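You operate a simulated robot arm through the tools that you are given. There is no shell and no other tool.

The job below is to be done with a simulated two-armed robot. You get a single attempt, and the scene is never put back.

JOB
Take the gold scarf from the top of the black table and lay it out flat on the top of the make-up table.

Only the result counts: the job must be done as asked and must still hold three seconds after the hand-in. Knocking over, shifting, dropping, spilling or breaking anything else fails it.

ROBOT AND FRAMES
Two 7-joint arms with two-finger parallel grippers on one trunk, on a base that moves. Base frame: it is fixed to the floor where the robot stands at the start and does not move with it; the origin is under the middle of the robot, x ahead of it, y to its left, z up. Units: mm, degrees, N and s.
The left shoulder is at the start at [50, 158, 983], the right one opposite. With the tool pointing down near the work surface each hand reaches from about 240 to 660 mm from the robot's upright axis, wherever it stands, measured 20 degrees to its own side. Places, roughly: gold scarf [-500, -3500, 750]; top of the make-up table [300, -2300, 800]. Payload 3.91 kg a hand.
Tool frame (each hand has its own): the origin (TCP) lies between the finger pads and is the grasp point; the fingertips stand 30 mm ahead of it; z points along the fingers, y is the line along which they close. The gripper opens to 110 mm. The fingers are 20 mm wide and 10 mm thick; the gripper's body (48 by 112 mm) begins 55 mm behind the TCP.
Orientation is that of the tool frame in the base frame, as a unit quaternion [x, y, z, w]. With the fingers straight down and closing along the base's y, the tool's x points along the base's -x, its y along +y and its z along -z.

CONTROLS
- The arms move only by the tool nudge_tool. It takes "left_increments", "right_increments" or both (then of equal length, played together; a hand with none holds still); each is a list of rows, each a list of 7 numbers: the shift along the tool's x, y, z in m, then the turn, a rotation vector about the tool's x, y, z in degrees, then the finger opening in m, from 0 to 0.11. In form: [[x, y, z, ax, ay, az, fingers], ...]. A call has 1 to 20 rows; each row shifts and turns the commanded pose from where the row before left it, along the tool's axes as they then stand. Rows are played at 5 a second. More than 50 mm and 8.6 degrees between two rows, or a gripper value outside its range, and nothing of the call is played. Where a pose cannot be reached the arm comes as near as it can. A force on the tool above 40 N (or 10 N above the force at the start of the call, whichever is more), or a blocked arm, ends the call early, and 0.2 s more pass. The fingers move at their own pace (about 153 mm/s each) and stop on an object; they squeeze with about 29 N. The grip force told is the motor's: it shows also when the fingers shut on nothing. Time passes only in rows, and 0.2 s behind the last, so rows that do not move let the fingers close. It gives the time, the measured TCP pose, the force on the tool (base axes), the opening and the grip force at its end, in the units of the frame above (readings bear some noise), with the torque about the TCP (base axes, N m) and any sound that the robot's microphone picked up, and new pictures: "views" is both (left out), scene, wrist or none (wrist: the cameras of the hands that moved).
- Cameras (640 x 400 px; columns grow to the right, rows downward): "scene" is now at [134.2, -5.8, 1136.1]; the picture's right is [-0.03, -1.00, 0.00], its down [-0.49, 0.01, -0.87] and it looks along [0.87, -0.02, -0.49] (base axes); focal length 262 px, centre (320, 200). "left" rides on the left gripper at [72, -17, -103] in its tool frame; the picture's right is [0.23, 0.97, 0.00], its down [-0.76, 0.18, -0.62] and it looks along [-0.61, 0.14, 0.78] (tool axes); focal length 222 px, centre (320, 200). "right" rides on the right gripper at [72, 17, -103] in its tool frame; the picture's right is [-0.23, 0.97, 0.00], its down [-0.76, -0.18, -0.62] and it looks along [-0.61, -0.14, 0.78] (tool axes); focal length 222 px, centre (320, 200). There is no depth. A picture from a camera that has moved, and an enlarged one, comes with that camera's place and axes in the base frame and with its lens. The place of the scene camera against the robot may be out by one fixed shift of up to 12 mm in any direction.
- slide_trunk(by): slides the trunk up (or, below 0, down) by that many mm; the arms and the scene camera ride with it, the base frame stays. It gives what a move gives, with no picture.
- roll_base(legs): drives the robot by 1 to 6 legs, each [ahead, turn to the left] in mm and degrees, along the robot's own axes; the way and the turn of a leg run together, so that a leg with both is an arc; at most 1500 mm and 180 degrees a leg. The arms and the cameras ride along, it lands a little off, and it stops where it bumps. It gives what a move gives, and a new picture of the scene camera.
- head_to(pan, tilt): turns the head with the scene camera to pan (to the left, within 80 degrees either way) and tilt (down, from -29 to 69), counted from straight ahead of the robot. It gives what a move gives, and a new picture of the scene camera.
- zoom(camera, box): a new picture of the part [left, top, right, bottom] of that camera's present view, enlarged. It takes no simulated time.
- close_job(): hands the job in; it is judged then, once.

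Places have to be worked out from the pictures, the camera data and where the tool is seen. Open the grippers and draw the arms clear of the work before you hand the job in, unless the task says otherwise.

The tools are called after ">>>" by a JSON object that holds its "fn" and its "kwargs". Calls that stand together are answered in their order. nudge_tool: Moves the arms, as the interface text tells. Its arguments: {"type":"object","properties":{"left_increments":{"type":"array"},"right_increments":{"type":"array"},"views":{"type":"string","enum":["both","scene","wrist","none"]}},"required":[]} The other tools are called the same way: slide_trunk (by) moves the trunk up or down; roll_base (legs) drives the base; head_to (pan, tilt) turns the head that bears the scene camera; zoom (camera, box) takes an enlarged picture of a part of a camera's view; close_job () hands the job in.

At the start:

```text
t: 0.0
left_ee_pos: [505.8, 177.2, 1003.6]
left_tool_rot: [0.0, 1.0, 0.0, -0.001]
left_ft_force: [1.3, 1.1, 0.5]
left_torque: [-0.04, 0.03, 0.0]
left_opening: 109.9
left_gripper_force: 0.1
right_ee_pos: [491.5, -265.7, 937.9]
right_tool_rot: [0.0, 1.0, 0.0, 0.0]
right_ft_force: [-0.1, -0.1, 0.4]
right_torque: [-0.02, -0.01, 0.04]
right_opening: 109.9
right_gripper_force: 0.1
trunk travel left (down, up): [-225.0, 257.0]
robot x, y, heading: [1.0, 0.6, 0.3]
head pan, tilt (commanded): [-1.6, 29.5]
```

scene: 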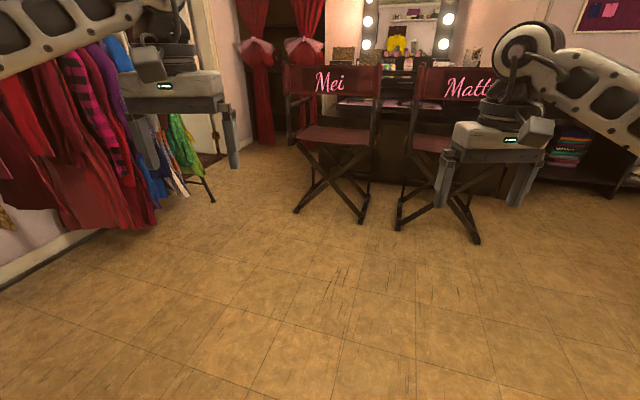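
right: 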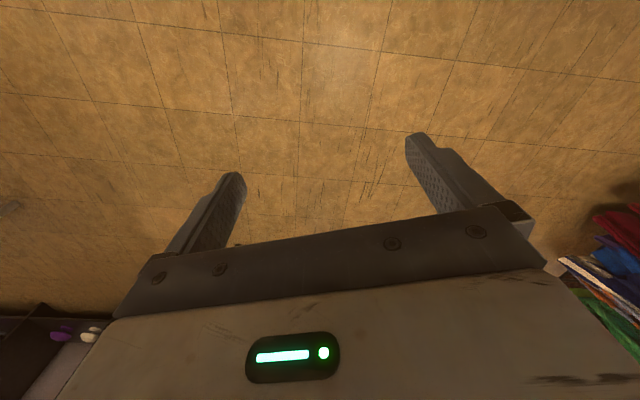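
left: 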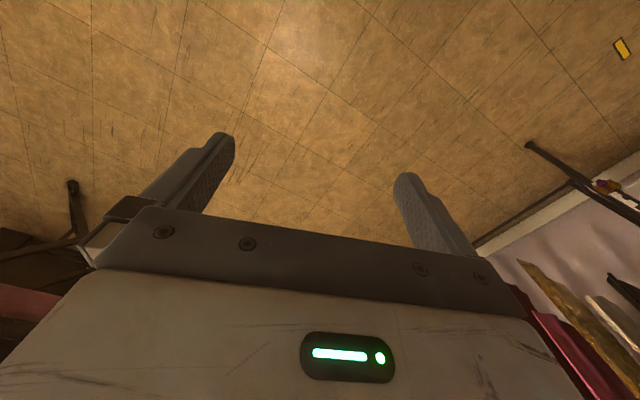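

The scene shows two director's chairs and a mirror ahead; the goals are to my right (-y). I'll turn the head right to look toward the tables.

>>> {"fn": "head_to", "kwargs": {"pan": -75, "tilt": 15}}

```text
t: 1.4
left_ee_pos: [505.9, 176.3, 1004.2]
left_tool_rot: [0.0, 1.0, 0.0, 0.0]
left_ft_force: [0.1, -0.1, 0.7]
left_torque: [-0.03, 0.04, -0.01]
left_opening: 110.0
left_gripper_force: 0.0
right_ee_pos: [491.5, -265.9, 937.7]
right_tool_rot: [0.0, 1.0, 0.0, 0.0]
right_ft_force: [-0.5, 0.1, 0.1]
right_torque: [-0.01, -0.01, 0.01]
right_opening: 110.0
right_gripper_force: 0.1
trunk travel left (down, up): [-225.0, 257.0]
robot x, y, heading: [-2.9, 1.3, -0.1]
head pan, tilt (commanded): [-75.0, 15.0]
camera scene: at [67.8, -93.4, 1159.5], right [-0.97, -0.26, 0.0], down [-0.07, 0.25, -0.97], along [0.25, -0.93, -0.26], focal length 262 px, centre (320, 200)
```

scene: 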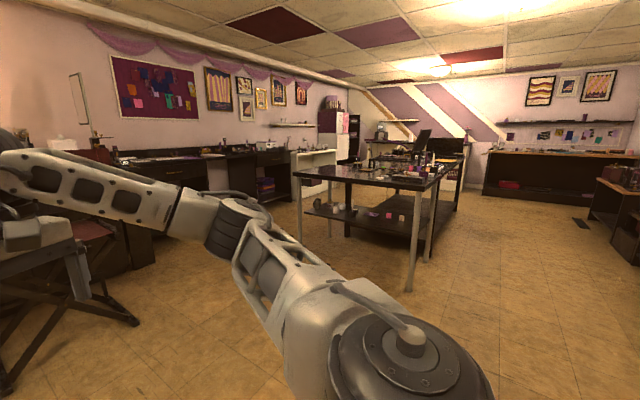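

The near central table looks like the make-up table, and the black table with the scarf should be behind it. I'll zoom in to check.

>>> {"fn": "zoom", "kwargs": {"camera": "scene", "box": [280, 110, 480, 235]}}

>>> {"fn": "zoom", "kwargs": {"camera": "scene", "box": [440, 110, 640, 235]}}

```text
3.20 times, centred on (380, 172) of scene
camera zoom: at [67.8, -93.4, 1159.5], right [-0.97, -0.26, 0.0], down [-0.07, 0.25, -0.97], along [0.25, -0.93, -0.26], focal length 840 px, centre (128, 288)
```

zoom: 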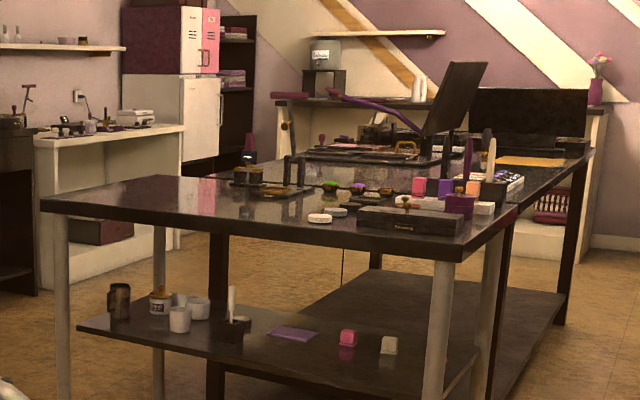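

```text
3.20 times, centred on (540, 172) of scene
camera zoom: at [67.8, -93.4, 1159.5], right [-0.97, -0.26, 0.0], down [-0.07, 0.25, -0.97], along [0.25, -0.93, -0.26], focal length 840 px, centre (-384, 288)
```

zoom: 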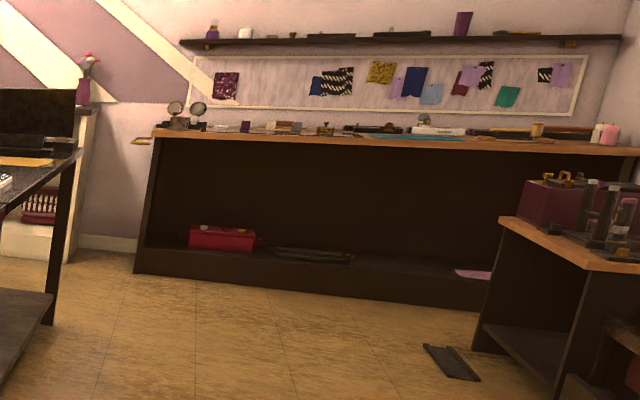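

The gold scarf appears at the far table's right (-x) near edge, about [-550, -3500]. I'll turn the robot in place right by about 110° and look along the intended path.

>>> {"fn": "roll_base", "kwargs": {"legs": [[0, -110]]}}

>>> {"fn": "head_to", "kwargs": {"pan": 0, "tilt": 15}}

```text
t: 6.5
left_ee_pos: [-20.3, -536.0, 1003.2]
left_tool_rot: [0.826, 0.563, 0.0, 0.0]
left_ft_force: [0.0, 0.4, -0.4]
left_torque: [0.0, 0.01, 0.0]
left_opening: 109.9
left_gripper_force: 0.0
right_ee_pos: [-427.7, -359.5, 937.7]
right_tool_rot: [0.826, 0.563, 0.0, 0.0]
right_ft_force: [-0.5, -0.5, 0.1]
right_torque: [0.0, 0.01, -0.01]
right_opening: 109.8
right_gripper_force: 0.1
trunk travel left (down, up): [-225.0, 257.0]
robot x, y, heading: [-2.0, -1.2, -111.4]
head pan, tilt (commanded): [-75.0, 15.0]
camera scene: at [-103.9, -29.9, 1159.6], right [0.11, 0.99, 0.0], down [0.26, -0.03, -0.97], along [-0.96, 0.11, -0.26], focal length 262 px, centre (320, 200)
```

scene: 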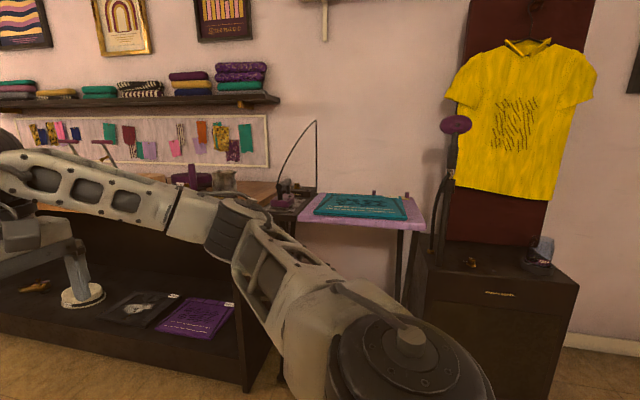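

```text
t: 8.0
left_ee_pos: [-20.4, -535.4, 1003.9]
left_tool_rot: [0.826, 0.563, 0.0, 0.0]
left_ft_force: [0.4, 1.1, 0.6]
left_torque: [0.01, -0.01, 0.0]
left_opening: 110.1
left_gripper_force: 0.0
right_ee_pos: [-427.0, -359.2, 939.3]
right_tool_rot: [0.826, 0.563, 0.0, 0.0]
right_ft_force: [-0.1, -0.3, -0.1]
right_torque: [0.01, -0.02, 0.0]
right_opening: 109.9
right_gripper_force: 0.0
trunk travel left (down, up): [-225.0, 257.0]
robot x, y, heading: [-2.5, 0.2, -111.3]
head pan, tilt (commanded): [0.0, 15.0]
camera scene: at [-45.3, -127.3, 1159.6], right [-0.93, 0.37, 0.0], down [0.1, 0.24, -0.97], along [-0.35, -0.9, -0.26], focal length 262 px, centre (320, 200)
```

scene: 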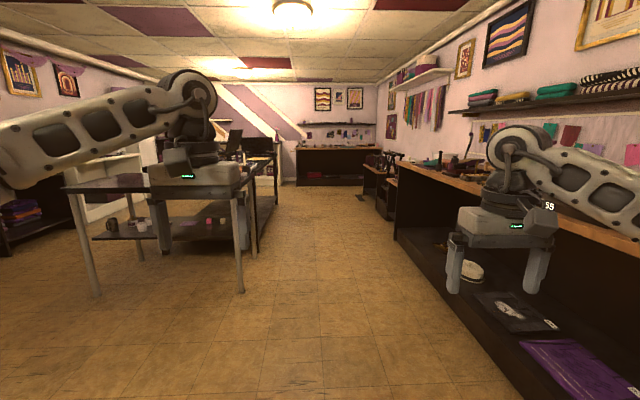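

The room is rotated about 20° to my frame: the corridor between the tables and the right-hand counter runs along my current heading. I'll drive 1500 mm ahead along the corridor, then look left at the tables.

>>> {"fn": "roll_base", "kwargs": {"legs": [[1500, 0]]}}

>>> {"fn": "head_to", "kwargs": {"pan": 35, "tilt": 20}}

```text
t: 15.5
left_ee_pos: [-588.7, -1945.1, 1003.4]
left_tool_rot: [0.829, 0.56, -0.001, 0.0]
left_ft_force: [-0.1, -1.0, -1.0]
left_torque: [0.0, -0.02, 0.0]
left_opening: 110.0
left_gripper_force: 0.0
right_ee_pos: [-992.9, -1766.0, 937.9]
right_tool_rot: [0.829, 0.559, 0.0, 0.0]
right_ft_force: [0.2, 0.4, 0.7]
right_torque: [0.0, -0.01, 0.02]
right_opening: 109.8
right_gripper_force: 0.1
trunk travel left (down, up): [-225.0, 257.0]
robot x, y, heading: [-564.1, -1406.4, -112.1]
head pan, tilt (commanded): [0.0, 15.0]
camera scene: at [-608.8, -1536.8, 1159.5], right [-0.93, 0.37, 0.0], down [0.1, 0.24, -0.97], along [-0.36, -0.9, -0.26], focal length 262 px, centre (320, 200)
```

scene: 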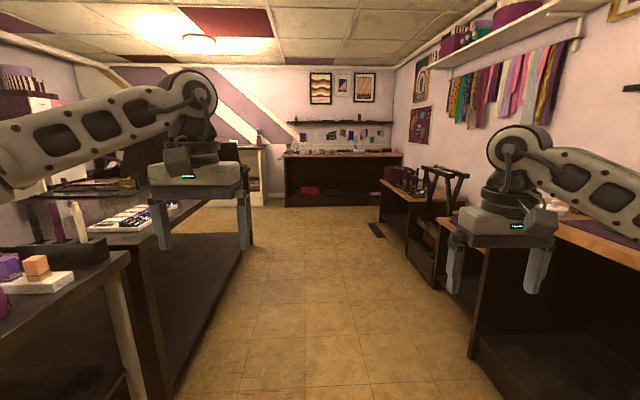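

```text
t: 16.5
left_ee_pos: [-588.2, -1946.2, 1003.3]
left_tool_rot: [0.829, 0.56, -0.001, 0.0]
left_ft_force: [0.5, 0.1, 0.2]
left_torque: [0.02, 0.0, -0.01]
left_opening: 109.8
left_gripper_force: 0.0
right_ee_pos: [-993.1, -1765.8, 939.1]
right_tool_rot: [0.829, 0.559, 0.0, 0.001]
right_ft_force: [-0.6, 0.1, 0.4]
right_torque: [0.01, -0.03, 0.0]
right_opening: 110.3
right_gripper_force: 0.0
trunk travel left (down, up): [-225.0, 257.0]
robot x, y, heading: [-564.6, -1407.6, -112.0]
head pan, tilt (commanded): [35.0, 20.0]
camera scene: at [-552.9, -1540.9, 1151.4], right [-0.97, -0.22, 0.0], down [-0.08, 0.33, -0.94], along [0.21, -0.92, -0.34], focal length 262 px, centre (320, 200)
```

scene: 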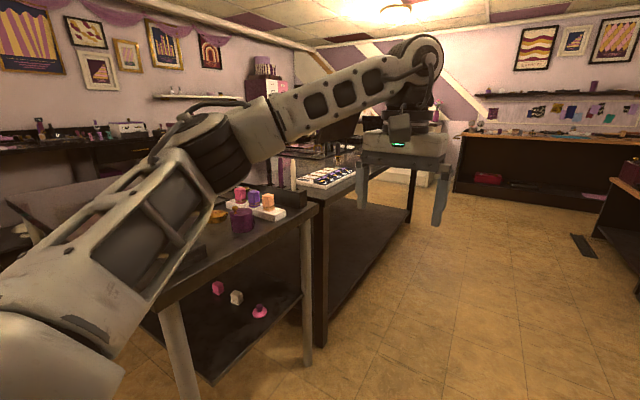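

The left arm blocks the view of the black table. I'll raise the trunk for clearance and a better view, and then drive further along the corridor.

>>> {"fn": "slide_trunk", "kwargs": {"by": 220}}

>>> {"fn": "roll_base", "kwargs": {"legs": [[1000, 1]]}}

>>> {"fn": "head_to", "kwargs": {"pan": 75, "tilt": 25}}

```text
t: 18.8
left_ee_pos: [-587.3, -1946.5, 1223.9]
left_tool_rot: [0.829, 0.56, 0.0, -0.001]
left_ft_force: [-0.8, 0.8, -0.1]
left_torque: [0.0, 0.03, 0.01]
left_opening: 110.3
left_gripper_force: 0.0
right_ee_pos: [-993.9, -1765.4, 1157.2]
right_tool_rot: [0.829, 0.56, 0.0, 0.0]
right_ft_force: [0.1, -0.2, -0.1]
right_torque: [0.04, -0.02, -0.03]
right_opening: 110.0
right_gripper_force: 0.1
trunk travel left (down, up): [-445.0, 37.0]
robot x, y, heading: [-559.2, -1409.3, -111.9]
head pan, tilt (commanded): [35.0, 20.0]
```

```text
t: 24.0
left_ee_pos: [-960.7, -2872.1, 1223.5]
left_tool_rot: [0.828, 0.561, 0.0, 0.0]
left_ft_force: [0.2, 0.1, 0.0]
left_torque: [0.01, 0.01, 0.0]
left_opening: 110.0
left_gripper_force: 0.0
right_ee_pos: [-1366.7, -2694.0, 1158.5]
right_tool_rot: [0.828, 0.56, 0.0, 0.0]
right_ft_force: [0.6, 0.2, -0.2]
right_torque: [-0.04, -0.02, 0.03]
right_opening: 110.0
right_gripper_force: 0.0
trunk travel left (down, up): [-445.0, 37.0]
robot x, y, heading: [-936.9, -2336.3, -112.0]
head pan, tilt (commanded): [35.0, 20.0]
camera scene: at [-925.8, -2467.8, 1371.4], right [-0.97, -0.23, 0.0], down [-0.08, 0.33, -0.94], along [0.21, -0.92, -0.34], focal length 262 px, centre (320, 200)
```

scene: 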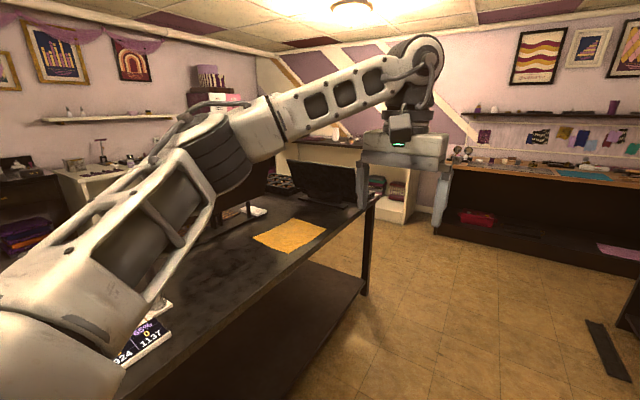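

```text
t: 25.1
left_ee_pos: [-959.9, -2871.5, 1224.3]
left_tool_rot: [0.828, 0.561, 0.0, -0.001]
left_ft_force: [-0.2, -0.3, -0.1]
left_torque: [0.03, 0.02, 0.0]
left_opening: 109.8
left_gripper_force: 0.0
right_ee_pos: [-1365.6, -2693.4, 1158.0]
right_tool_rot: [0.828, 0.56, -0.001, -0.001]
right_ft_force: [-0.7, -0.6, 0.5]
right_torque: [0.02, 0.0, 0.01]
right_opening: 110.0
right_gripper_force: 0.2
trunk travel left (down, up): [-445.0, 37.0]
robot x, y, heading: [-933.2, -2336.3, -111.6]
head pan, tilt (commanded): [75.0, 25.0]
camera scene: at [-873.2, -2432.2, 1363.3], right [-0.6, -0.8, 0.0], down [-0.34, 0.25, -0.91], along [0.72, -0.54, -0.42], focal length 262 px, centre (320, 200)
```

scene: 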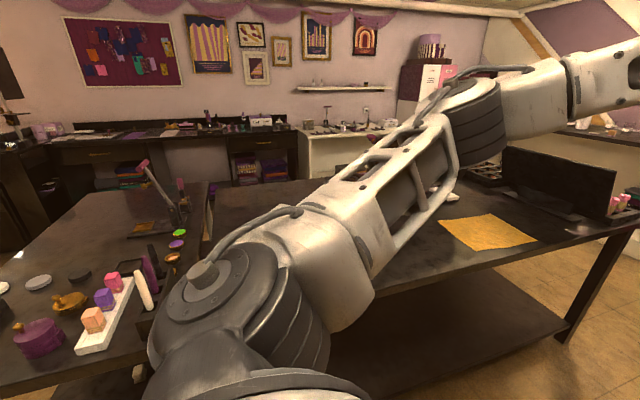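

The gold scarf lies flat on the right side of the black table. I'll zoom in on it.

>>> {"fn": "zoom", "kwargs": {"camera": "scene", "box": [420, 140, 640, 277]}}

>>> {"fn": "zoom", "kwargs": {"camera": "scene", "box": [0, 160, 240, 310]}}

```text
2.91 times, centred on (530, 208) of scene
camera zoom: at [-873.2, -2432.2, 1363.3], right [-0.6, -0.8, 0.0], down [-0.34, 0.25, -0.91], along [0.72, -0.54, -0.42], focal length 764 px, centre (-291, 175)
```

zoom: 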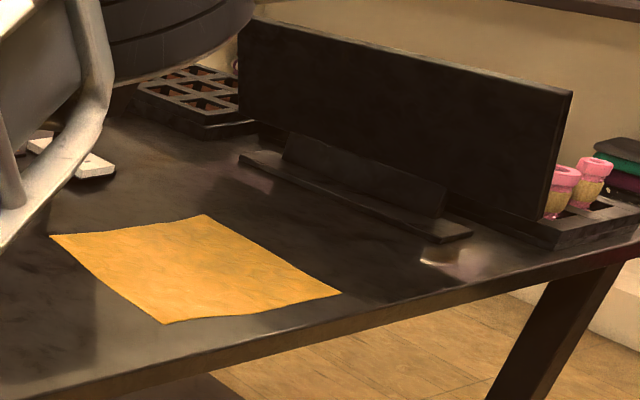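

```text
2.67 times, centred on (120, 235) of scene
camera zoom: at [-873.2, -2432.2, 1363.3], right [-0.6, -0.8, 0.0], down [-0.34, 0.25, -0.91], along [0.72, -0.54, -0.42], focal length 700 px, centre (853, 107)
```

zoom: 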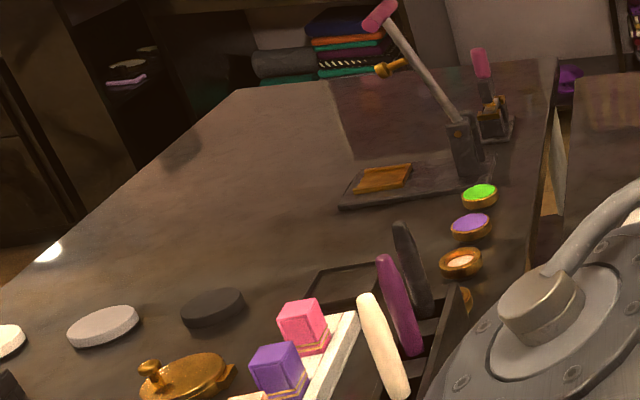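

The scarf is a flat cloth of about 300 × 245 mm, centred near [-505, -3610], with its near long edge about 75 mm from the table's corridor edge. I'll drive further along the corridor until level with it, then turn left to face it, keeping the arms raised.

>>> {"fn": "roll_base", "kwargs": {"legs": [[1040, 0]]}}

>>> {"fn": "head_to", "kwargs": {"pan": 60, "tilt": 35}}

```text
t: 30.5
left_ee_pos: [-1345.2, -3843.3, 1223.7]
left_tool_rot: [0.827, 0.563, 0.0, 0.0]
left_ft_force: [0.6, -0.3, 0.4]
left_torque: [0.02, 0.0, -0.01]
left_opening: 110.0
left_gripper_force: 0.0
right_ee_pos: [-1749.6, -3667.2, 1157.9]
right_tool_rot: [0.827, 0.562, 0.0, 0.0]
right_ft_force: [-0.2, 0.9, 0.7]
right_torque: [0.01, -0.01, -0.01]
right_opening: 110.1
right_gripper_force: 0.0
trunk travel left (down, up): [-445.0, 37.0]
robot x, y, heading: [-1321.0, -3305.3, -111.5]
head pan, tilt (commanded): [75.0, 25.0]
camera scene: at [-1259.8, -3403.6, 1363.3], right [-0.6, -0.8, 0.0], down [-0.34, 0.25, -0.91], along [0.73, -0.54, -0.42], focal length 262 px, centre (320, 200)
```

scene: 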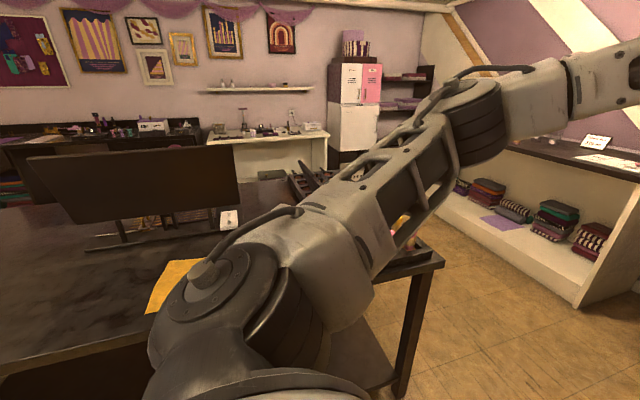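

```text
t: 31.2
left_ee_pos: [-1344.3, -3843.1, 1224.5]
left_tool_rot: [0.827, 0.562, -0.001, 0.0]
left_ft_force: [1.1, -0.8, -0.2]
left_torque: [0.02, 0.02, -0.01]
left_opening: 110.1
left_gripper_force: 0.1
right_ee_pos: [-1751.3, -3666.8, 1157.9]
right_tool_rot: [0.827, 0.562, 0.0, 0.0]
right_ft_force: [-0.4, -0.7, -0.1]
right_torque: [0.0, -0.01, 0.0]
right_opening: 110.1
right_gripper_force: 0.1
trunk travel left (down, up): [-445.0, 37.0]
robot x, y, heading: [-1320.5, -3308.6, -111.9]
head pan, tilt (commanded): [60.0, 35.0]
camera scene: at [-1278.9, -3417.4, 1347.6], right [-0.78, -0.62, 0.0], down [-0.36, 0.45, -0.82], along [0.51, -0.64, -0.57], focal length 262 px, centre (320, 200)
```

scene: 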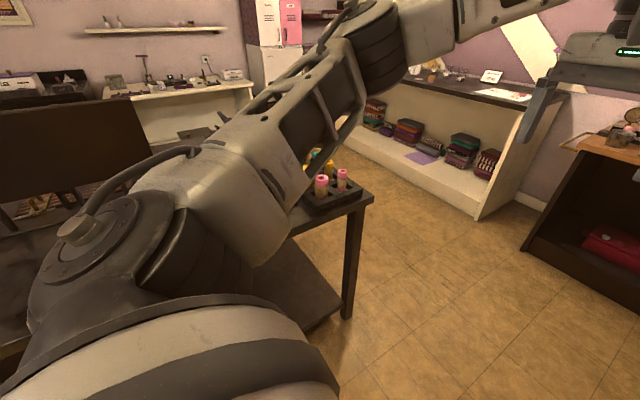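

Triangulating the scarf from the two views puts the table at z≈807 and the scarf about 275 × 222 mm, centred at [-538, -3503]. I'll back up about 100 mm and then turn left 89° to face it.

>>> {"fn": "roll_base", "kwargs": {"legs": [[-100, 0], [0, 89]]}}

>>> {"fn": "head_to", "kwargs": {"pan": 0, "tilt": 35}}

```text
t: 36.1
left_ee_pos: [-751.6, -3252.8, 1222.9]
left_tool_rot: [0.2, 0.98, 0.001, 0.0]
left_ft_force: [-0.6, -0.4, 0.3]
left_torque: [0.0, -0.01, -0.03]
left_opening: 110.1
left_gripper_force: 0.1
right_ee_pos: [-938.9, -3654.8, 1159.2]
right_tool_rot: [0.201, 0.98, -0.001, 0.0]
right_ft_force: [0.6, 0.0, 0.4]
right_torque: [-0.01, -0.01, 0.0]
right_opening: 110.0
right_gripper_force: 0.0
trunk travel left (down, up): [-445.0, 37.0]
robot x, y, heading: [-1283.2, -3215.6, -23.2]
head pan, tilt (commanded): [60.0, 35.0]
camera scene: at [-1175.4, -3182.4, 1347.5], right [0.6, -0.8, 0.0], down [-0.46, -0.34, -0.82], along [0.66, 0.49, -0.57], focal length 262 px, centre (320, 200)
```

scene: 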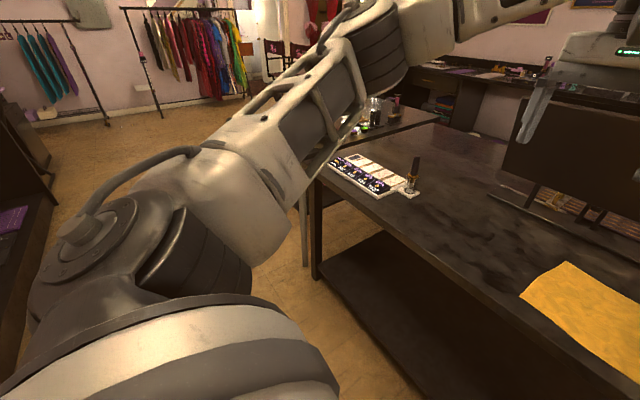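

```text
t: 37.4
left_ee_pos: [-752.5, -3253.4, 1223.0]
left_tool_rot: [0.2, 0.98, 0.0, 0.0]
left_ft_force: [-0.8, -0.6, -0.1]
left_torque: [-0.03, 0.01, -0.03]
left_opening: 109.9
left_gripper_force: 0.1
right_ee_pos: [-939.1, -3654.3, 1157.6]
right_tool_rot: [0.202, 0.979, 0.0, 0.0]
right_ft_force: [-0.8, -0.1, -0.2]
right_torque: [0.01, -0.02, -0.01]
right_opening: 109.9
right_gripper_force: 0.0
trunk travel left (down, up): [-445.0, 37.0]
robot x, y, heading: [-1288.5, -3216.1, -23.0]
head pan, tilt (commanded): [0.0, 35.0]
camera scene: at [-1164.9, -3269.9, 1347.6], right [-0.39, -0.92, 0.0], down [-0.53, 0.23, -0.82], along [0.75, -0.32, -0.57], focal length 262 px, centre (320, 200)
```

scene: 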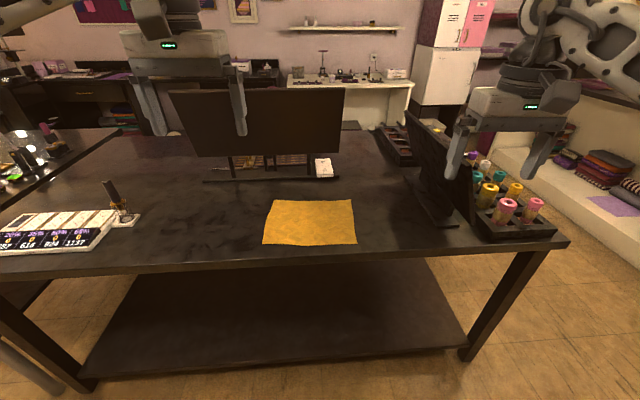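

Now I have a clear frontal view with the scarf straight ahead, slightly left of centre. I'll zoom in to locate its corners and the table edge.

>>> {"fn": "zoom", "kwargs": {"camera": "scene", "box": [200, 160, 420, 297]}}

>>> {"fn": "zoom", "kwargs": {"camera": "scene", "box": [240, 180, 380, 268]}}

```text
2.91 times, centred on (310, 228) of scene
camera zoom: at [-1164.9, -3269.9, 1347.6], right [-0.39, -0.92, 0.0], down [-0.53, 0.23, -0.82], along [0.75, -0.32, -0.57], focal length 764 px, centre (349, 117)
```

zoom: 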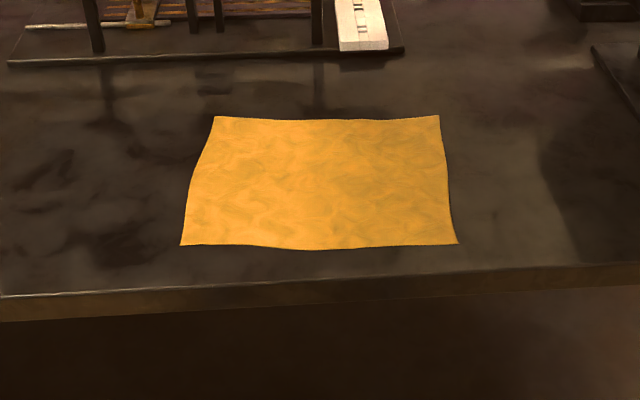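

```text
4.55 times, centred on (310, 224) of scene
camera zoom: at [-1164.9, -3269.9, 1347.6], right [-0.39, -0.92, 0.0], down [-0.53, 0.23, -0.82], along [0.75, -0.32, -0.57], focal length 1193 px, centre (366, 91)
```

zoom: 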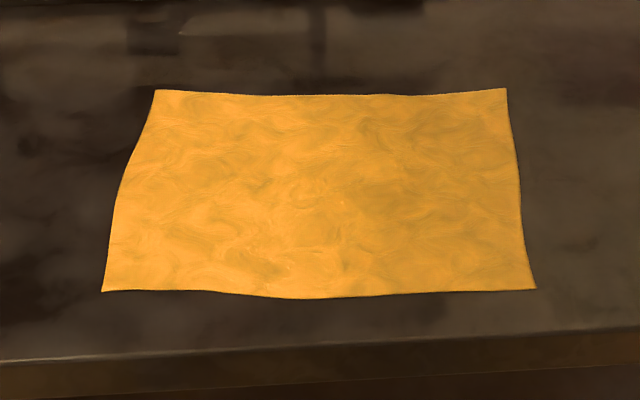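

The scarf measures about 276 × 223 mm: near edge about 686 mm ahead of me, table edge about 638 mm ahead, centre about 28 mm to my left. I'll look down to see how far my own base sticks out before approaching.

>>> {"fn": "head_to", "kwargs": {"pan": 0, "tilt": 69}}

```text
t: 38.4
left_ee_pos: [-751.3, -3252.5, 1224.2]
left_tool_rot: [0.201, 0.98, 0.0, 0.001]
left_ft_force: [0.9, 0.4, 0.7]
left_torque: [0.0, 0.02, 0.04]
left_opening: 110.1
left_gripper_force: 0.0
right_ee_pos: [-938.0, -3654.4, 1157.2]
right_tool_rot: [0.201, 0.98, 0.0, 0.0]
right_ft_force: [0.2, 0.2, -0.1]
right_torque: [-0.03, 0.01, 0.01]
right_opening: 110.2
right_gripper_force: 0.1
trunk travel left (down, up): [-445.0, 37.0]
robot x, y, heading: [-1286.2, -3216.2, -23.4]
head pan, tilt (commanded): [0.0, 68.8]
camera scene: at [-1194.4, -3257.3, 1303.9], right [-0.39, -0.92, 0.0], down [-0.86, 0.37, -0.36], along [0.33, -0.14, -0.93], focal length 262 px, centre (320, 200)
```

scene: 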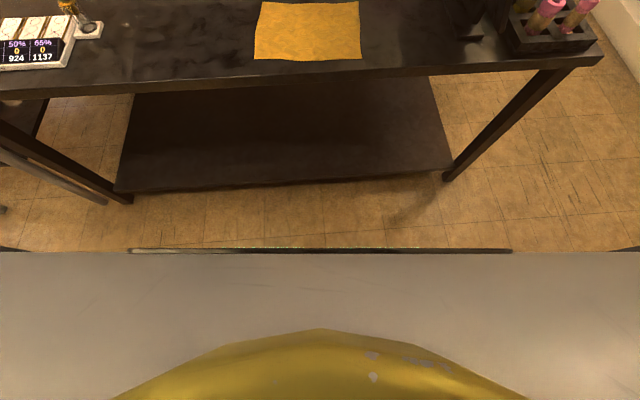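

My base front sticks out about 285 mm, so I can advance about 200 mm safely. To keep the right elbow away from the upright dark panel on the right, I'll first shift about 80 mm left (turn, drive, turn back) and then go ahead.

>>> {"fn": "roll_base", "kwargs": {"legs": [[0, 45], [113, 0], [0, -45], [110, 0]]}}

>>> {"fn": "head_to", "kwargs": {"pan": 0, "tilt": 45}}

```text
t: 44.5
left_ee_pos: [-548.6, -3264.4, 1223.4]
left_tool_rot: [0.207, 0.978, 0.0, 0.0]
left_ft_force: [-0.5, -0.3, 0.5]
left_torque: [0.0, 0.05, -0.03]
left_opening: 110.2
left_gripper_force: 0.1
right_ee_pos: [-741.5, -3665.0, 1157.6]
right_tool_rot: [0.207, 0.978, 0.0, 0.0]
right_ft_force: [1.2, -0.2, -0.5]
right_torque: [0.0, 0.02, 0.02]
right_opening: 110.1
right_gripper_force: 0.1
trunk travel left (down, up): [-445.0, 37.0]
robot x, y, heading: [-1084.0, -3220.3, -24.3]
head pan, tilt (commanded): [0.0, 68.8]
camera scene: at [-991.0, -3263.4, 1303.8], right [-0.41, -0.91, 0.0], down [-0.85, 0.38, -0.36], along [0.33, -0.15, -0.93], focal length 262 px, centre (320, 200)
```

scene: 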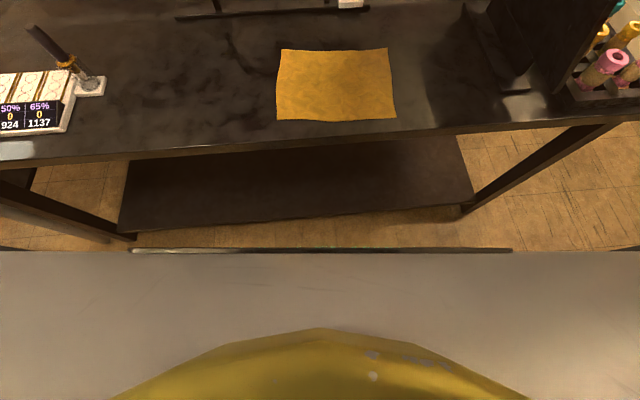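

```text
t: 45.4
left_ee_pos: [-550.1, -3264.2, 1223.2]
left_tool_rot: [0.207, 0.978, 0.0, -0.001]
left_ft_force: [0.2, 0.7, -0.2]
left_torque: [0.02, 0.0, 0.01]
left_opening: 110.2
left_gripper_force: 0.1
right_ee_pos: [-741.6, -3662.8, 1156.7]
right_tool_rot: [0.206, 0.979, 0.0, 0.0]
right_ft_force: [0.1, 0.7, -1.0]
right_torque: [-0.02, 0.02, 0.0]
right_opening: 110.2
right_gripper_force: 0.1
trunk travel left (down, up): [-445.0, 37.0]
robot x, y, heading: [-1081.7, -3222.8, -23.7]
head pan, tilt (commanded): [0.0, 45.0]
camera scene: at [-968.6, -3273.3, 1332.7], right [-0.41, -0.91, 0.0], down [-0.65, 0.29, -0.71], along [0.65, -0.29, -0.71], focal length 262 px, centre (320, 200)
```

scene: 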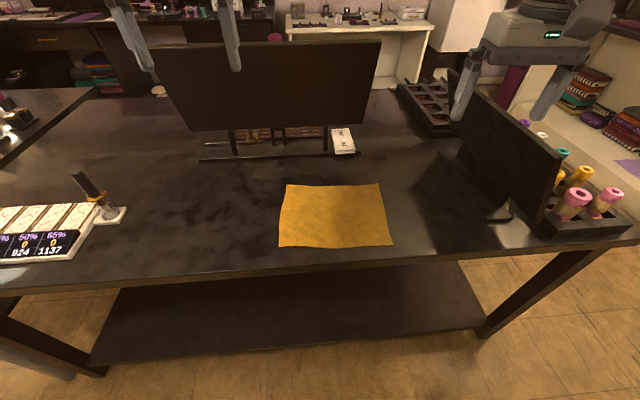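

The scarf is now close ahead and slightly right of centre. I'll zoom to pin down the near corners.

>>> {"fn": "zoom", "kwargs": {"camera": "scene", "box": [240, 160, 430, 279]}}

```text
3.36 times, centred on (335, 220) of scene
camera zoom: at [-968.6, -3273.3, 1332.7], right [-0.41, -0.91, 0.0], down [-0.65, 0.29, -0.71], along [0.65, -0.29, -0.71], focal length 882 px, centre (270, 134)
```

zoom: 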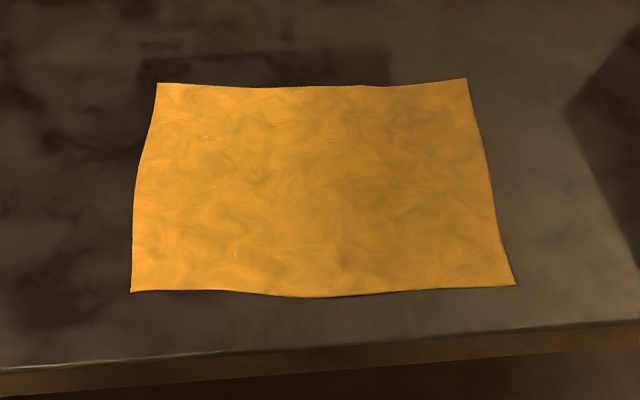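

The scarf's near corners are at about (forward 492, left +99) and (forward 496, left −177) in my robot frame. I'll bring both hands down to about z=940 above points just inside these corners, with the fingers partly closed to 50 mm.

>>> {"fn": "nudge_tool", "kwargs": {"left_increments": [[-0.0012, -0.0181, 0.0472, 0, 0, 0, 0.05], [-0.0012, -0.0181, 0.0472, 0, 0, 0, 0.05], [-0.0012, -0.0181, 0.0472, 0, 0, 0, 0.05], [-0.0012, -0.0181, 0.0472, 0, 0, 0, 0.05], [-0.0012, -0.0181, 0.0472, 0, 0, 0, 0.05], [-0.0012, -0.0181, 0.0472, 0, 0, 0, 0.05], [0, 0, 0, 0, 0, 0, 0.05], [0, 0, 0, 0, 0, 0, 0.05]], "right_increments": [[-0.0038, 0.0195, 0.0362, 0, 0, 0, 0.05], [-0.0038, 0.0195, 0.0362, 0, 0, 0, 0.05], [-0.0038, 0.0195, 0.0362, 0, 0, 0, 0.05], [-0.0038, 0.0195, 0.0362, 0, 0, 0, 0.05], [-0.0038, 0.0195, 0.0362, 0, 0, 0, 0.05], [-0.0038, 0.0195, 0.0362, 0, 0, 0, 0.05], [0, 0, 0, 0, 0, 0, 0.05], [0, 0, 0, 0, 0, 0, 0.05]], "views": "both"}}

```text
refused: row 1 steps farther than a row can; nothing moved
```

The step was slightly over 50 mm, so I'll spread the same move over more rows.

>>> {"fn": "nudge_tool", "kwargs": {"left_increments": [[-0.001, -0.0155, 0.0404, 0, 0, 0, 0.05], [-0.001, -0.0155, 0.0404, 0, 0, 0, 0.05], [-0.001, -0.0155, 0.0404, 0, 0, 0, 0.05], [-0.001, -0.0155, 0.0404, 0, 0, 0, 0.05], [-0.001, -0.0155, 0.0404, 0, 0, 0, 0.05], [-0.001, -0.0155, 0.0404, 0, 0, 0, 0.05], [-0.001, -0.0155, 0.0404, 0, 0, 0, 0.05], [0, 0, 0, 0, 0, 0, 0.05], [0, 0, 0, 0, 0, 0, 0.05]], "right_increments": [[-0.0033, 0.0167, 0.031, 0, 0, 0, 0.05], [-0.0033, 0.0167, 0.031, 0, 0, 0, 0.05], [-0.0033, 0.0167, 0.031, 0, 0, 0, 0.05], [-0.0033, 0.0167, 0.031, 0, 0, 0, 0.05], [-0.0033, 0.0167, 0.031, 0, 0, 0, 0.05], [-0.0033, 0.0167, 0.031, 0, 0, 0, 0.05], [-0.0033, 0.0167, 0.031, 0, 0, 0, 0.05], [0, 0, 0, 0, 0, 0, 0.05], [0, 0, 0, 0, 0, 0, 0.05]], "views": "both"}}

```text
t: 47.4
left_ee_pos: [-584.1, -3368.0, 939.9]
left_tool_rot: [0.208, 0.978, 0.001, 0.0]
left_ft_force: [0.4, 0.4, -1.2]
left_torque: [-0.01, -0.02, 0.0]
left_opening: 50.2
left_gripper_force: 0.1
right_ee_pos: [-673.3, -3566.6, 939.5]
right_tool_rot: [0.207, 0.978, -0.001, 0.0]
right_ft_force: [-0.1, 0.7, 0.2]
right_torque: [-0.05, 0.0, -0.01]
right_opening: 50.0
right_gripper_force: 0.1
trunk travel left (down, up): [-445.0, 37.0]
robot x, y, heading: [-1084.8, -3220.9, -23.6]
head pan, tilt (commanded): [0.0, 45.0]
camera scene: at [-968.6, -3273.3, 1332.7], right [-0.41, -0.91, 0.0], down [-0.65, 0.29, -0.71], along [0.65, -0.29, -0.71], focal length 262 px, centre (320, 200)
camera right: at [-732.1, -3520.2, 1043.5], right [0.6, 0.8, 0.0], down [0.62, -0.47, 0.62], along [0.5, -0.38, -0.78], focal length 222 px, centre (320, 200)
camera left: at [-658.2, -3354.6, 1045.2], right [0.19, 0.98, 0.0], down [0.77, -0.15, 0.62], along [0.61, -0.12, -0.78], focal length 222 px, centre (320, 200)
```

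scene: 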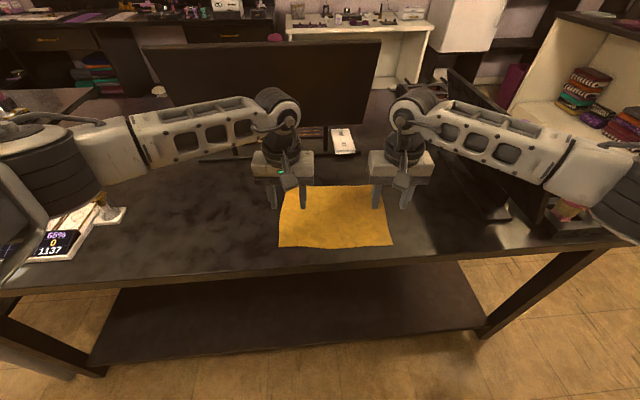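
right: 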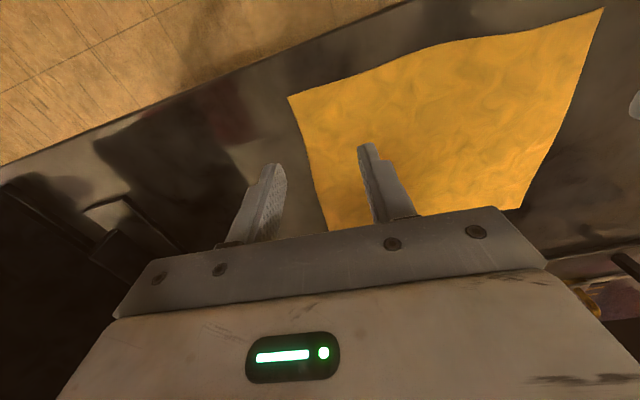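
left: 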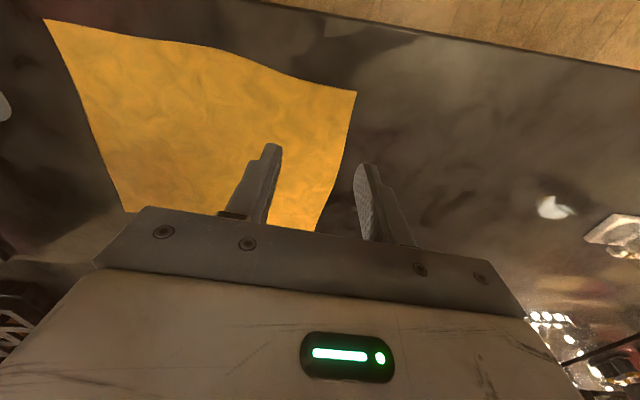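

The wrist cameras confirm the corners: both hands are about 20–27 mm inside the near edge and 27 mm inside the corners, and z≈807 is consistent. I'll shift each slightly inward, set the opening to 40 mm and descend to z≈850.

>>> {"fn": "nudge_tool", "kwargs": {"left_increments": [[0.001, -0.002, 0.03, 0, 0, 0, 0.04], [0.002, -0.002, 0.03, 0, 0, 0, 0.04], [0.002, -0.002, 0.03, 0, 0, 0, 0.04], [0, 0, 0, 0, 0, 0, 0.04]], "right_increments": [[0, 0.003, 0.03, 0, 0, 0, 0.04], [0, 0.003, 0.03, 0, 0, 0, 0.04], [0, 0.002, 0.03, 0, 0, 0, 0.04], [0, 0, 0, 0, 0, 0, 0.04]], "views": "both"}}

```text
t: 48.4
left_ee_pos: [-593.4, -3370.0, 852.4]
left_tool_rot: [0.207, 0.978, 0.001, -0.001]
left_ft_force: [-1.1, 0.3, -0.4]
left_torque: [0.02, -0.01, 0.0]
left_opening: 40.2
left_gripper_force: 0.1
right_ee_pos: [-670.5, -3556.5, 852.6]
right_tool_rot: [0.208, 0.978, 0.0, 0.0]
right_ft_force: [0.5, 0.3, 0.3]
right_torque: [-0.03, -0.02, 0.01]
right_opening: 40.1
right_gripper_force: 0.1
trunk travel left (down, up): [-445.0, 37.0]
robot x, y, heading: [-1084.6, -3221.6, -23.9]
head pan, tilt (commanded): [0.0, 45.0]
camera scene: at [-968.7, -3273.2, 1332.8], right [-0.41, -0.91, 0.0], down [-0.65, 0.29, -0.71], along [0.65, -0.29, -0.71], focal length 262 px, centre (320, 200)
camera right: at [-730.6, -3513.0, 955.7], right [0.6, 0.8, 0.0], down [0.62, -0.47, 0.62], along [0.5, -0.38, -0.78], focal length 222 px, centre (320, 200)
camera left: at [-666.9, -3356.2, 957.6], right [0.19, 0.98, 0.0], down [0.77, -0.15, 0.62], along [0.61, -0.12, -0.78], focal length 222 px, centre (320, 200)
```

scene: 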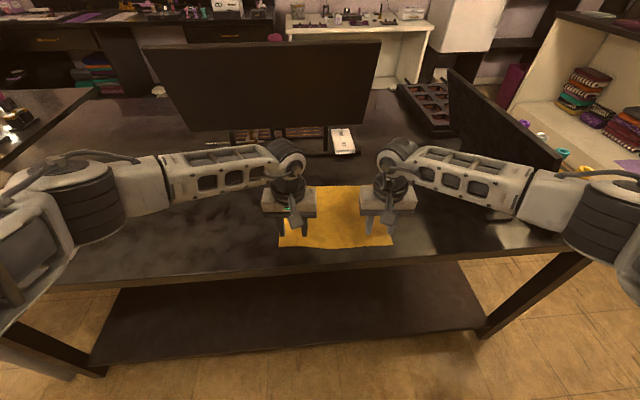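
right: 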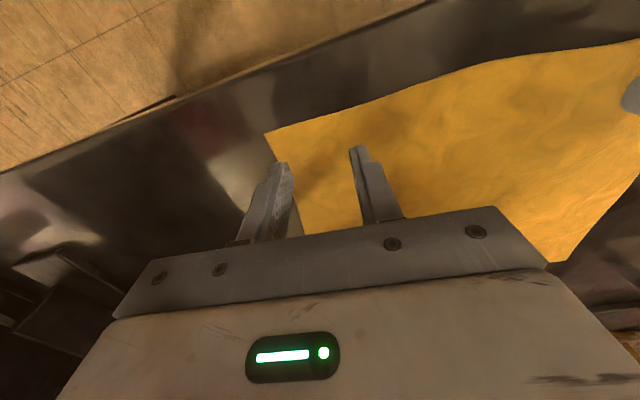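
left: 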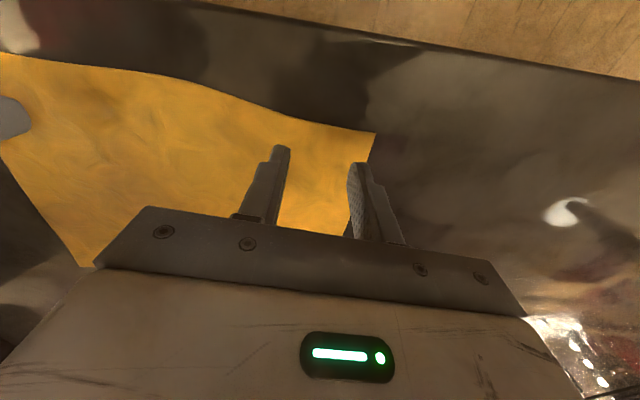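

Both hands hang over the cloth corners with all four fingers above cloth. I'll descend slowly, watching the force, to find the table surface.

>>> {"fn": "nudge_tool", "kwargs": {"left_increments": [[0, 0, 0.004, 0, 0, 0, 0.04], [0, 0, 0.003, 0, 0, 0, 0.04], [0, 0, 0.003, 0, 0, 0, 0.04]], "right_increments": [[0, 0, 0.004, 0, 0, 0, 0.04], [0, 0, 0.003, 0, 0, 0, 0.04], [0, 0, 0.003, 0, 0, 0, 0.04]], "views": "none"}}

```text
t: 49.2
left_ee_pos: [-594.1, -3370.4, 840.5]
left_tool_rot: [0.206, 0.978, 0.0, 0.0]
left_ft_force: [-0.2, 0.2, 0.6]
left_torque: [-0.01, -0.04, 0.01]
left_opening: 40.1
left_gripper_force: 0.0
right_ee_pos: [-671.3, -3557.9, 841.4]
right_tool_rot: [0.207, 0.978, 0.0, 0.0]
right_ft_force: [-1.0, -0.1, 0.0]
right_torque: [0.02, 0.0, -0.03]
right_opening: 40.1
right_gripper_force: 0.0
trunk travel left (down, up): [-445.0, 37.0]
robot x, y, heading: [-1083.7, -3224.0, -23.5]
head pan, tilt (commanded): [0.0, 45.0]
```

No contact yet at z≈841; I'll go on down in small steps.

>>> {"fn": "nudge_tool", "kwargs": {"left_increments": [[0, 0, 0.002, 0, 0, 0, 0.04], [0, 0, 0.002, 0, 0, 0, 0.04], [0, 0, 0.002, 0, 0, 0, 0.04]], "right_increments": [[0, 0, 0.002, 0, 0, 0, 0.04], [0, 0, 0.002, 0, 0, 0, 0.04], [0, 0, 0.002, 0, 0, 0, 0.04]], "views": "wrist"}}

```text
t: 50.0
left_ee_pos: [-593.3, -3369.5, 834.8]
left_tool_rot: [0.206, 0.979, 0.0, 0.0]
left_ft_force: [0.1, 0.1, 0.1]
left_torque: [-0.01, 0.01, 0.01]
left_opening: 39.8
left_gripper_force: 0.0
right_ee_pos: [-670.6, -3558.5, 835.0]
right_tool_rot: [0.207, 0.978, 0.0, 0.0]
right_ft_force: [1.1, -0.7, 0.9]
right_torque: [-0.01, -0.01, 0.0]
right_opening: 39.9
right_gripper_force: 0.1
trunk travel left (down, up): [-445.0, 37.0]
robot x, y, heading: [-1082.0, -3221.8, -24.0]
head pan, tilt (commanded): [0.0, 45.0]
camera right: at [-730.3, -3513.7, 939.4], right [0.6, 0.8, 0.0], down [0.62, -0.47, 0.62], along [0.5, -0.38, -0.78], focal length 222 px, centre (320, 200)
camera left: at [-666.6, -3357.6, 941.0], right [0.19, 0.98, 0.0], down [0.77, -0.15, 0.62], along [0.61, -0.12, -0.78], focal length 222 px, centre (320, 200)
```

right: 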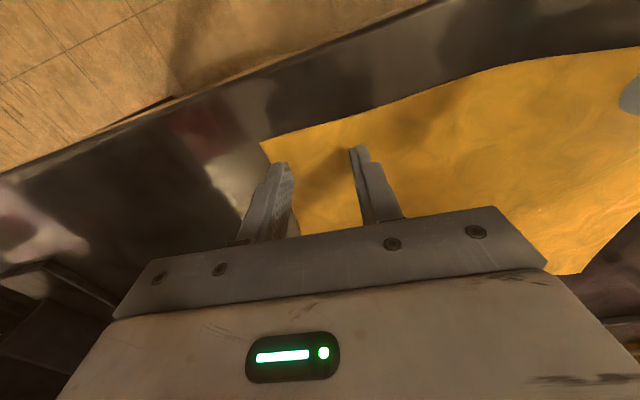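
left: 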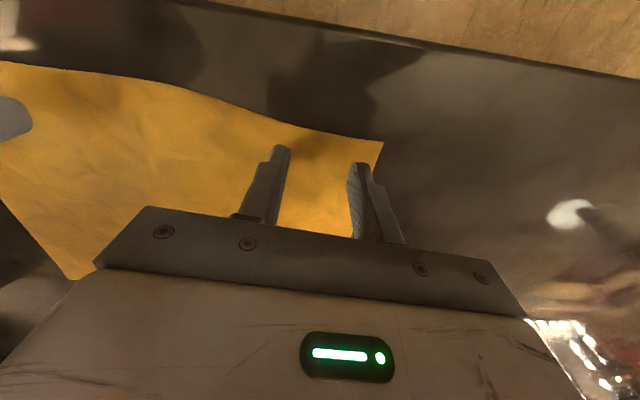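

Still no contact; comparing wrist views puts the surface nearer z≈797. I'll keep descending in 2 mm steps.

>>> {"fn": "nudge_tool", "kwargs": {"left_increments": [[0, 0, 0.002, 0, 0, 0, 0.04], [0, 0, 0.002, 0, 0, 0, 0.04], [0, 0, 0.002, 0, 0, 0, 0.04]], "right_increments": [[0, 0, 0.002, 0, 0, 0, 0.04], [0, 0, 0.002, 0, 0, 0, 0.04], [0, 0, 0.002, 0, 0, 0, 0.04]], "views": "none"}}

```text
t: 50.8
left_ee_pos: [-593.2, -3371.9, 831.0]
left_tool_rot: [0.207, 0.978, -0.001, 0.002]
left_ft_force: [-0.6, -0.4, 9.4]
left_torque: [0.18, -0.02, -0.03]
left_opening: 40.1
left_gripper_force: 0.1
right_ee_pos: [-669.7, -3557.9, 831.8]
right_tool_rot: [0.207, 0.978, -0.001, 0.003]
right_ft_force: [0.8, -1.0, 8.6]
right_torque: [-0.15, 0.04, 0.07]
right_opening: 39.9
right_gripper_force: 0.1
trunk travel left (down, up): [-445.0, 37.0]
robot x, y, heading: [-1081.5, -3218.9, -24.1]
head pan, tilt (commanded): [0.0, 45.0]
```

Contact: about 9 N on each hand at TCP z≈831, so the table top is z≈801. Now I'll close both grippers to pinch the cloth.

>>> {"fn": "nudge_tool", "kwargs": {"left_increments": [[0, 0, 0, 0, 0, 0, 0.03], [0, 0, 0, 0, 0, 0, 0.02], [0, 0, 0, 0, 0, 0, 0.01], [0, 0, 0, 0, 0, 0, 0.0], [0, 0, 0, 0, 0, 0, 0.0], [0, 0, 0, 0, 0, 0, 0.0]], "right_increments": [[0, 0, 0, 0, 0, 0, 0.03], [0, 0, 0, 0, 0, 0, 0.02], [0, 0, 0, 0, 0, 0, 0.01], [0, 0, 0, 0, 0, 0, 0.0], [0, 0, 0, 0, 0, 0, 0.0], [0, 0, 0, 0, 0, 0, 0.0]], "views": "both"}}

```text
t: 52.2
left_ee_pos: [-594.7, -3370.5, 831.3]
left_tool_rot: [0.206, 0.978, -0.002, 0.002]
left_ft_force: [1.2, -4.8, 17.6]
left_torque: [-0.06, 0.05, -0.02]
left_opening: 2.1
left_gripper_force: 29.3
right_ee_pos: [-671.1, -3557.5, 831.0]
right_tool_rot: [0.207, 0.978, 0.0, 0.004]
right_ft_force: [4.2, 3.9, 15.4]
right_torque: [0.03, -0.02, 0.03]
right_opening: 1.7
right_gripper_force: 29.0
trunk travel left (down, up): [-445.0, 37.0]
robot x, y, heading: [-1086.2, -3219.9, -23.8]
head pan, tilt (commanded): [0.0, 45.0]
camera scene: at [-970.8, -3272.0, 1333.2], right [-0.41, -0.91, 0.0], down [-0.64, 0.29, -0.71], along [0.65, -0.29, -0.71], focal length 262 px, centre (320, 200)
camera right: at [-731.3, -3512.2, 934.7], right [0.6, 0.8, 0.0], down [0.62, -0.47, 0.63], along [0.5, -0.38, -0.78], focal length 222 px, centre (320, 200)
camera left: at [-667.8, -3356.9, 936.6], right [0.19, 0.98, 0.0], down [0.77, -0.14, 0.63], along [0.61, -0.12, -0.78], focal length 222 px, centre (320, 200)
```

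scene: 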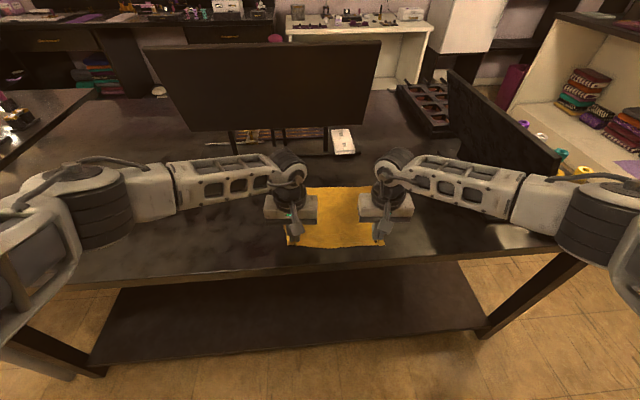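
right: 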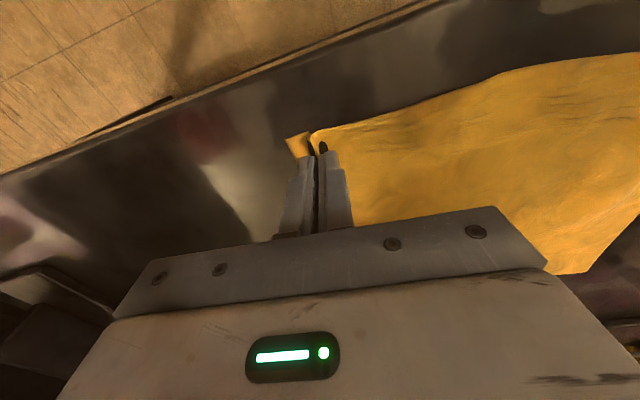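
left: 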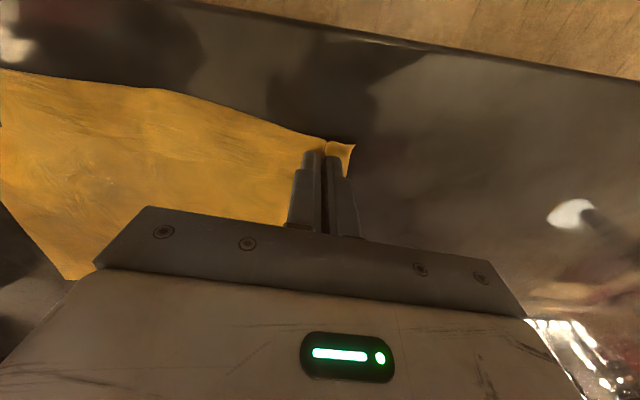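

The cloth is folded and pinched in both hands (about 2 mm opening, 29 N grip). I'll lift gently and check that the cloth comes along.

>>> {"fn": "nudge_tool", "kwargs": {"left_increments": [[0, 0, -0.01, 0, 0, 0, 0.0], [0, 0, -0.02, 0, 0, 0, 0.0], [0, 0, -0.02, 0, 0, 0, 0.0], [0, 0, -0.02, 0, 0, 0, 0.0], [0, 0, 0, 0, 0, 0, 0.0]], "right_increments": [[0, 0, -0.01, 0, 0, 0, 0.0], [0, 0, -0.02, 0, 0, 0, 0.0], [0, 0, -0.02, 0, 0, 0, 0.0], [0, 0, -0.02, 0, 0, 0, 0.0], [0, 0, 0, 0, 0, 0, 0.0]], "views": "both"}}

```text
t: 53.4
left_ee_pos: [-593.5, -3369.3, 897.9]
left_tool_rot: [0.207, 0.978, 0.0, 0.0]
left_ft_force: [-2.5, -6.2, 0.1]
left_torque: [-0.19, 0.08, 0.02]
left_opening: 1.9
left_gripper_force: 29.5
right_ee_pos: [-668.5, -3558.0, 900.5]
right_tool_rot: [0.207, 0.978, 0.0, -0.001]
right_ft_force: [3.1, 6.6, 0.2]
right_torque: [0.21, -0.05, 0.05]
right_opening: 1.6
right_gripper_force: 28.6
trunk travel left (down, up): [-445.0, 37.0]
robot x, y, heading: [-1082.0, -3224.8, -24.1]
head pan, tilt (commanded): [0.0, 45.0]
camera scene: at [-968.6, -3273.3, 1332.7], right [-0.41, -0.91, 0.0], down [-0.65, 0.29, -0.71], along [0.65, -0.29, -0.71], focal length 262 px, centre (320, 200)
camera right: at [-728.6, -3513.2, 1003.2], right [0.6, 0.8, 0.0], down [0.62, -0.47, 0.62], along [0.5, -0.38, -0.78], focal length 222 px, centre (320, 200)
camera left: at [-667.2, -3356.7, 1004.8], right [0.19, 0.98, 0.0], down [0.77, -0.15, 0.62], along [0.61, -0.12, -0.78], focal length 222 px, centre (320, 200)
```

scene: 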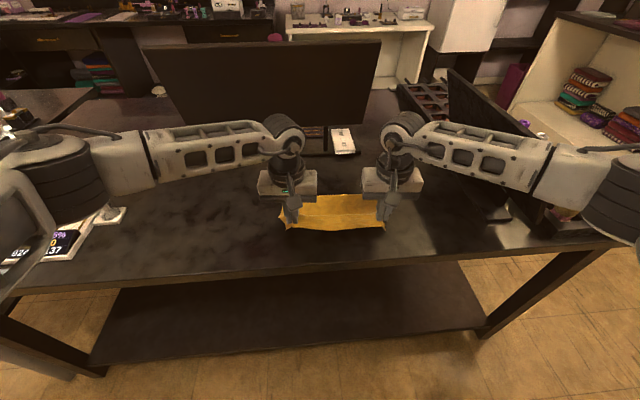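
right: 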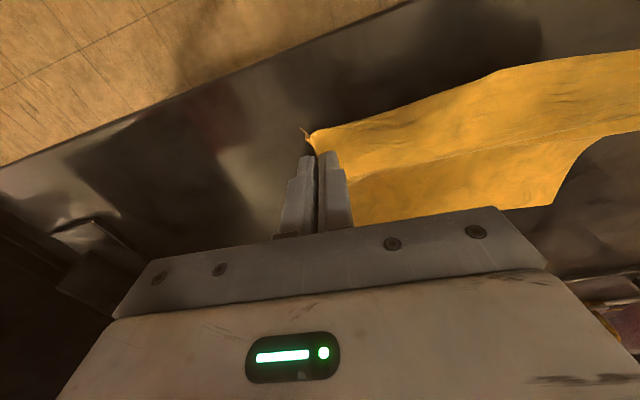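
left: 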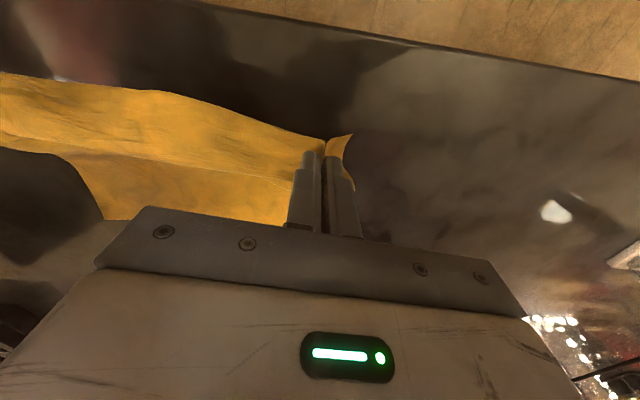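

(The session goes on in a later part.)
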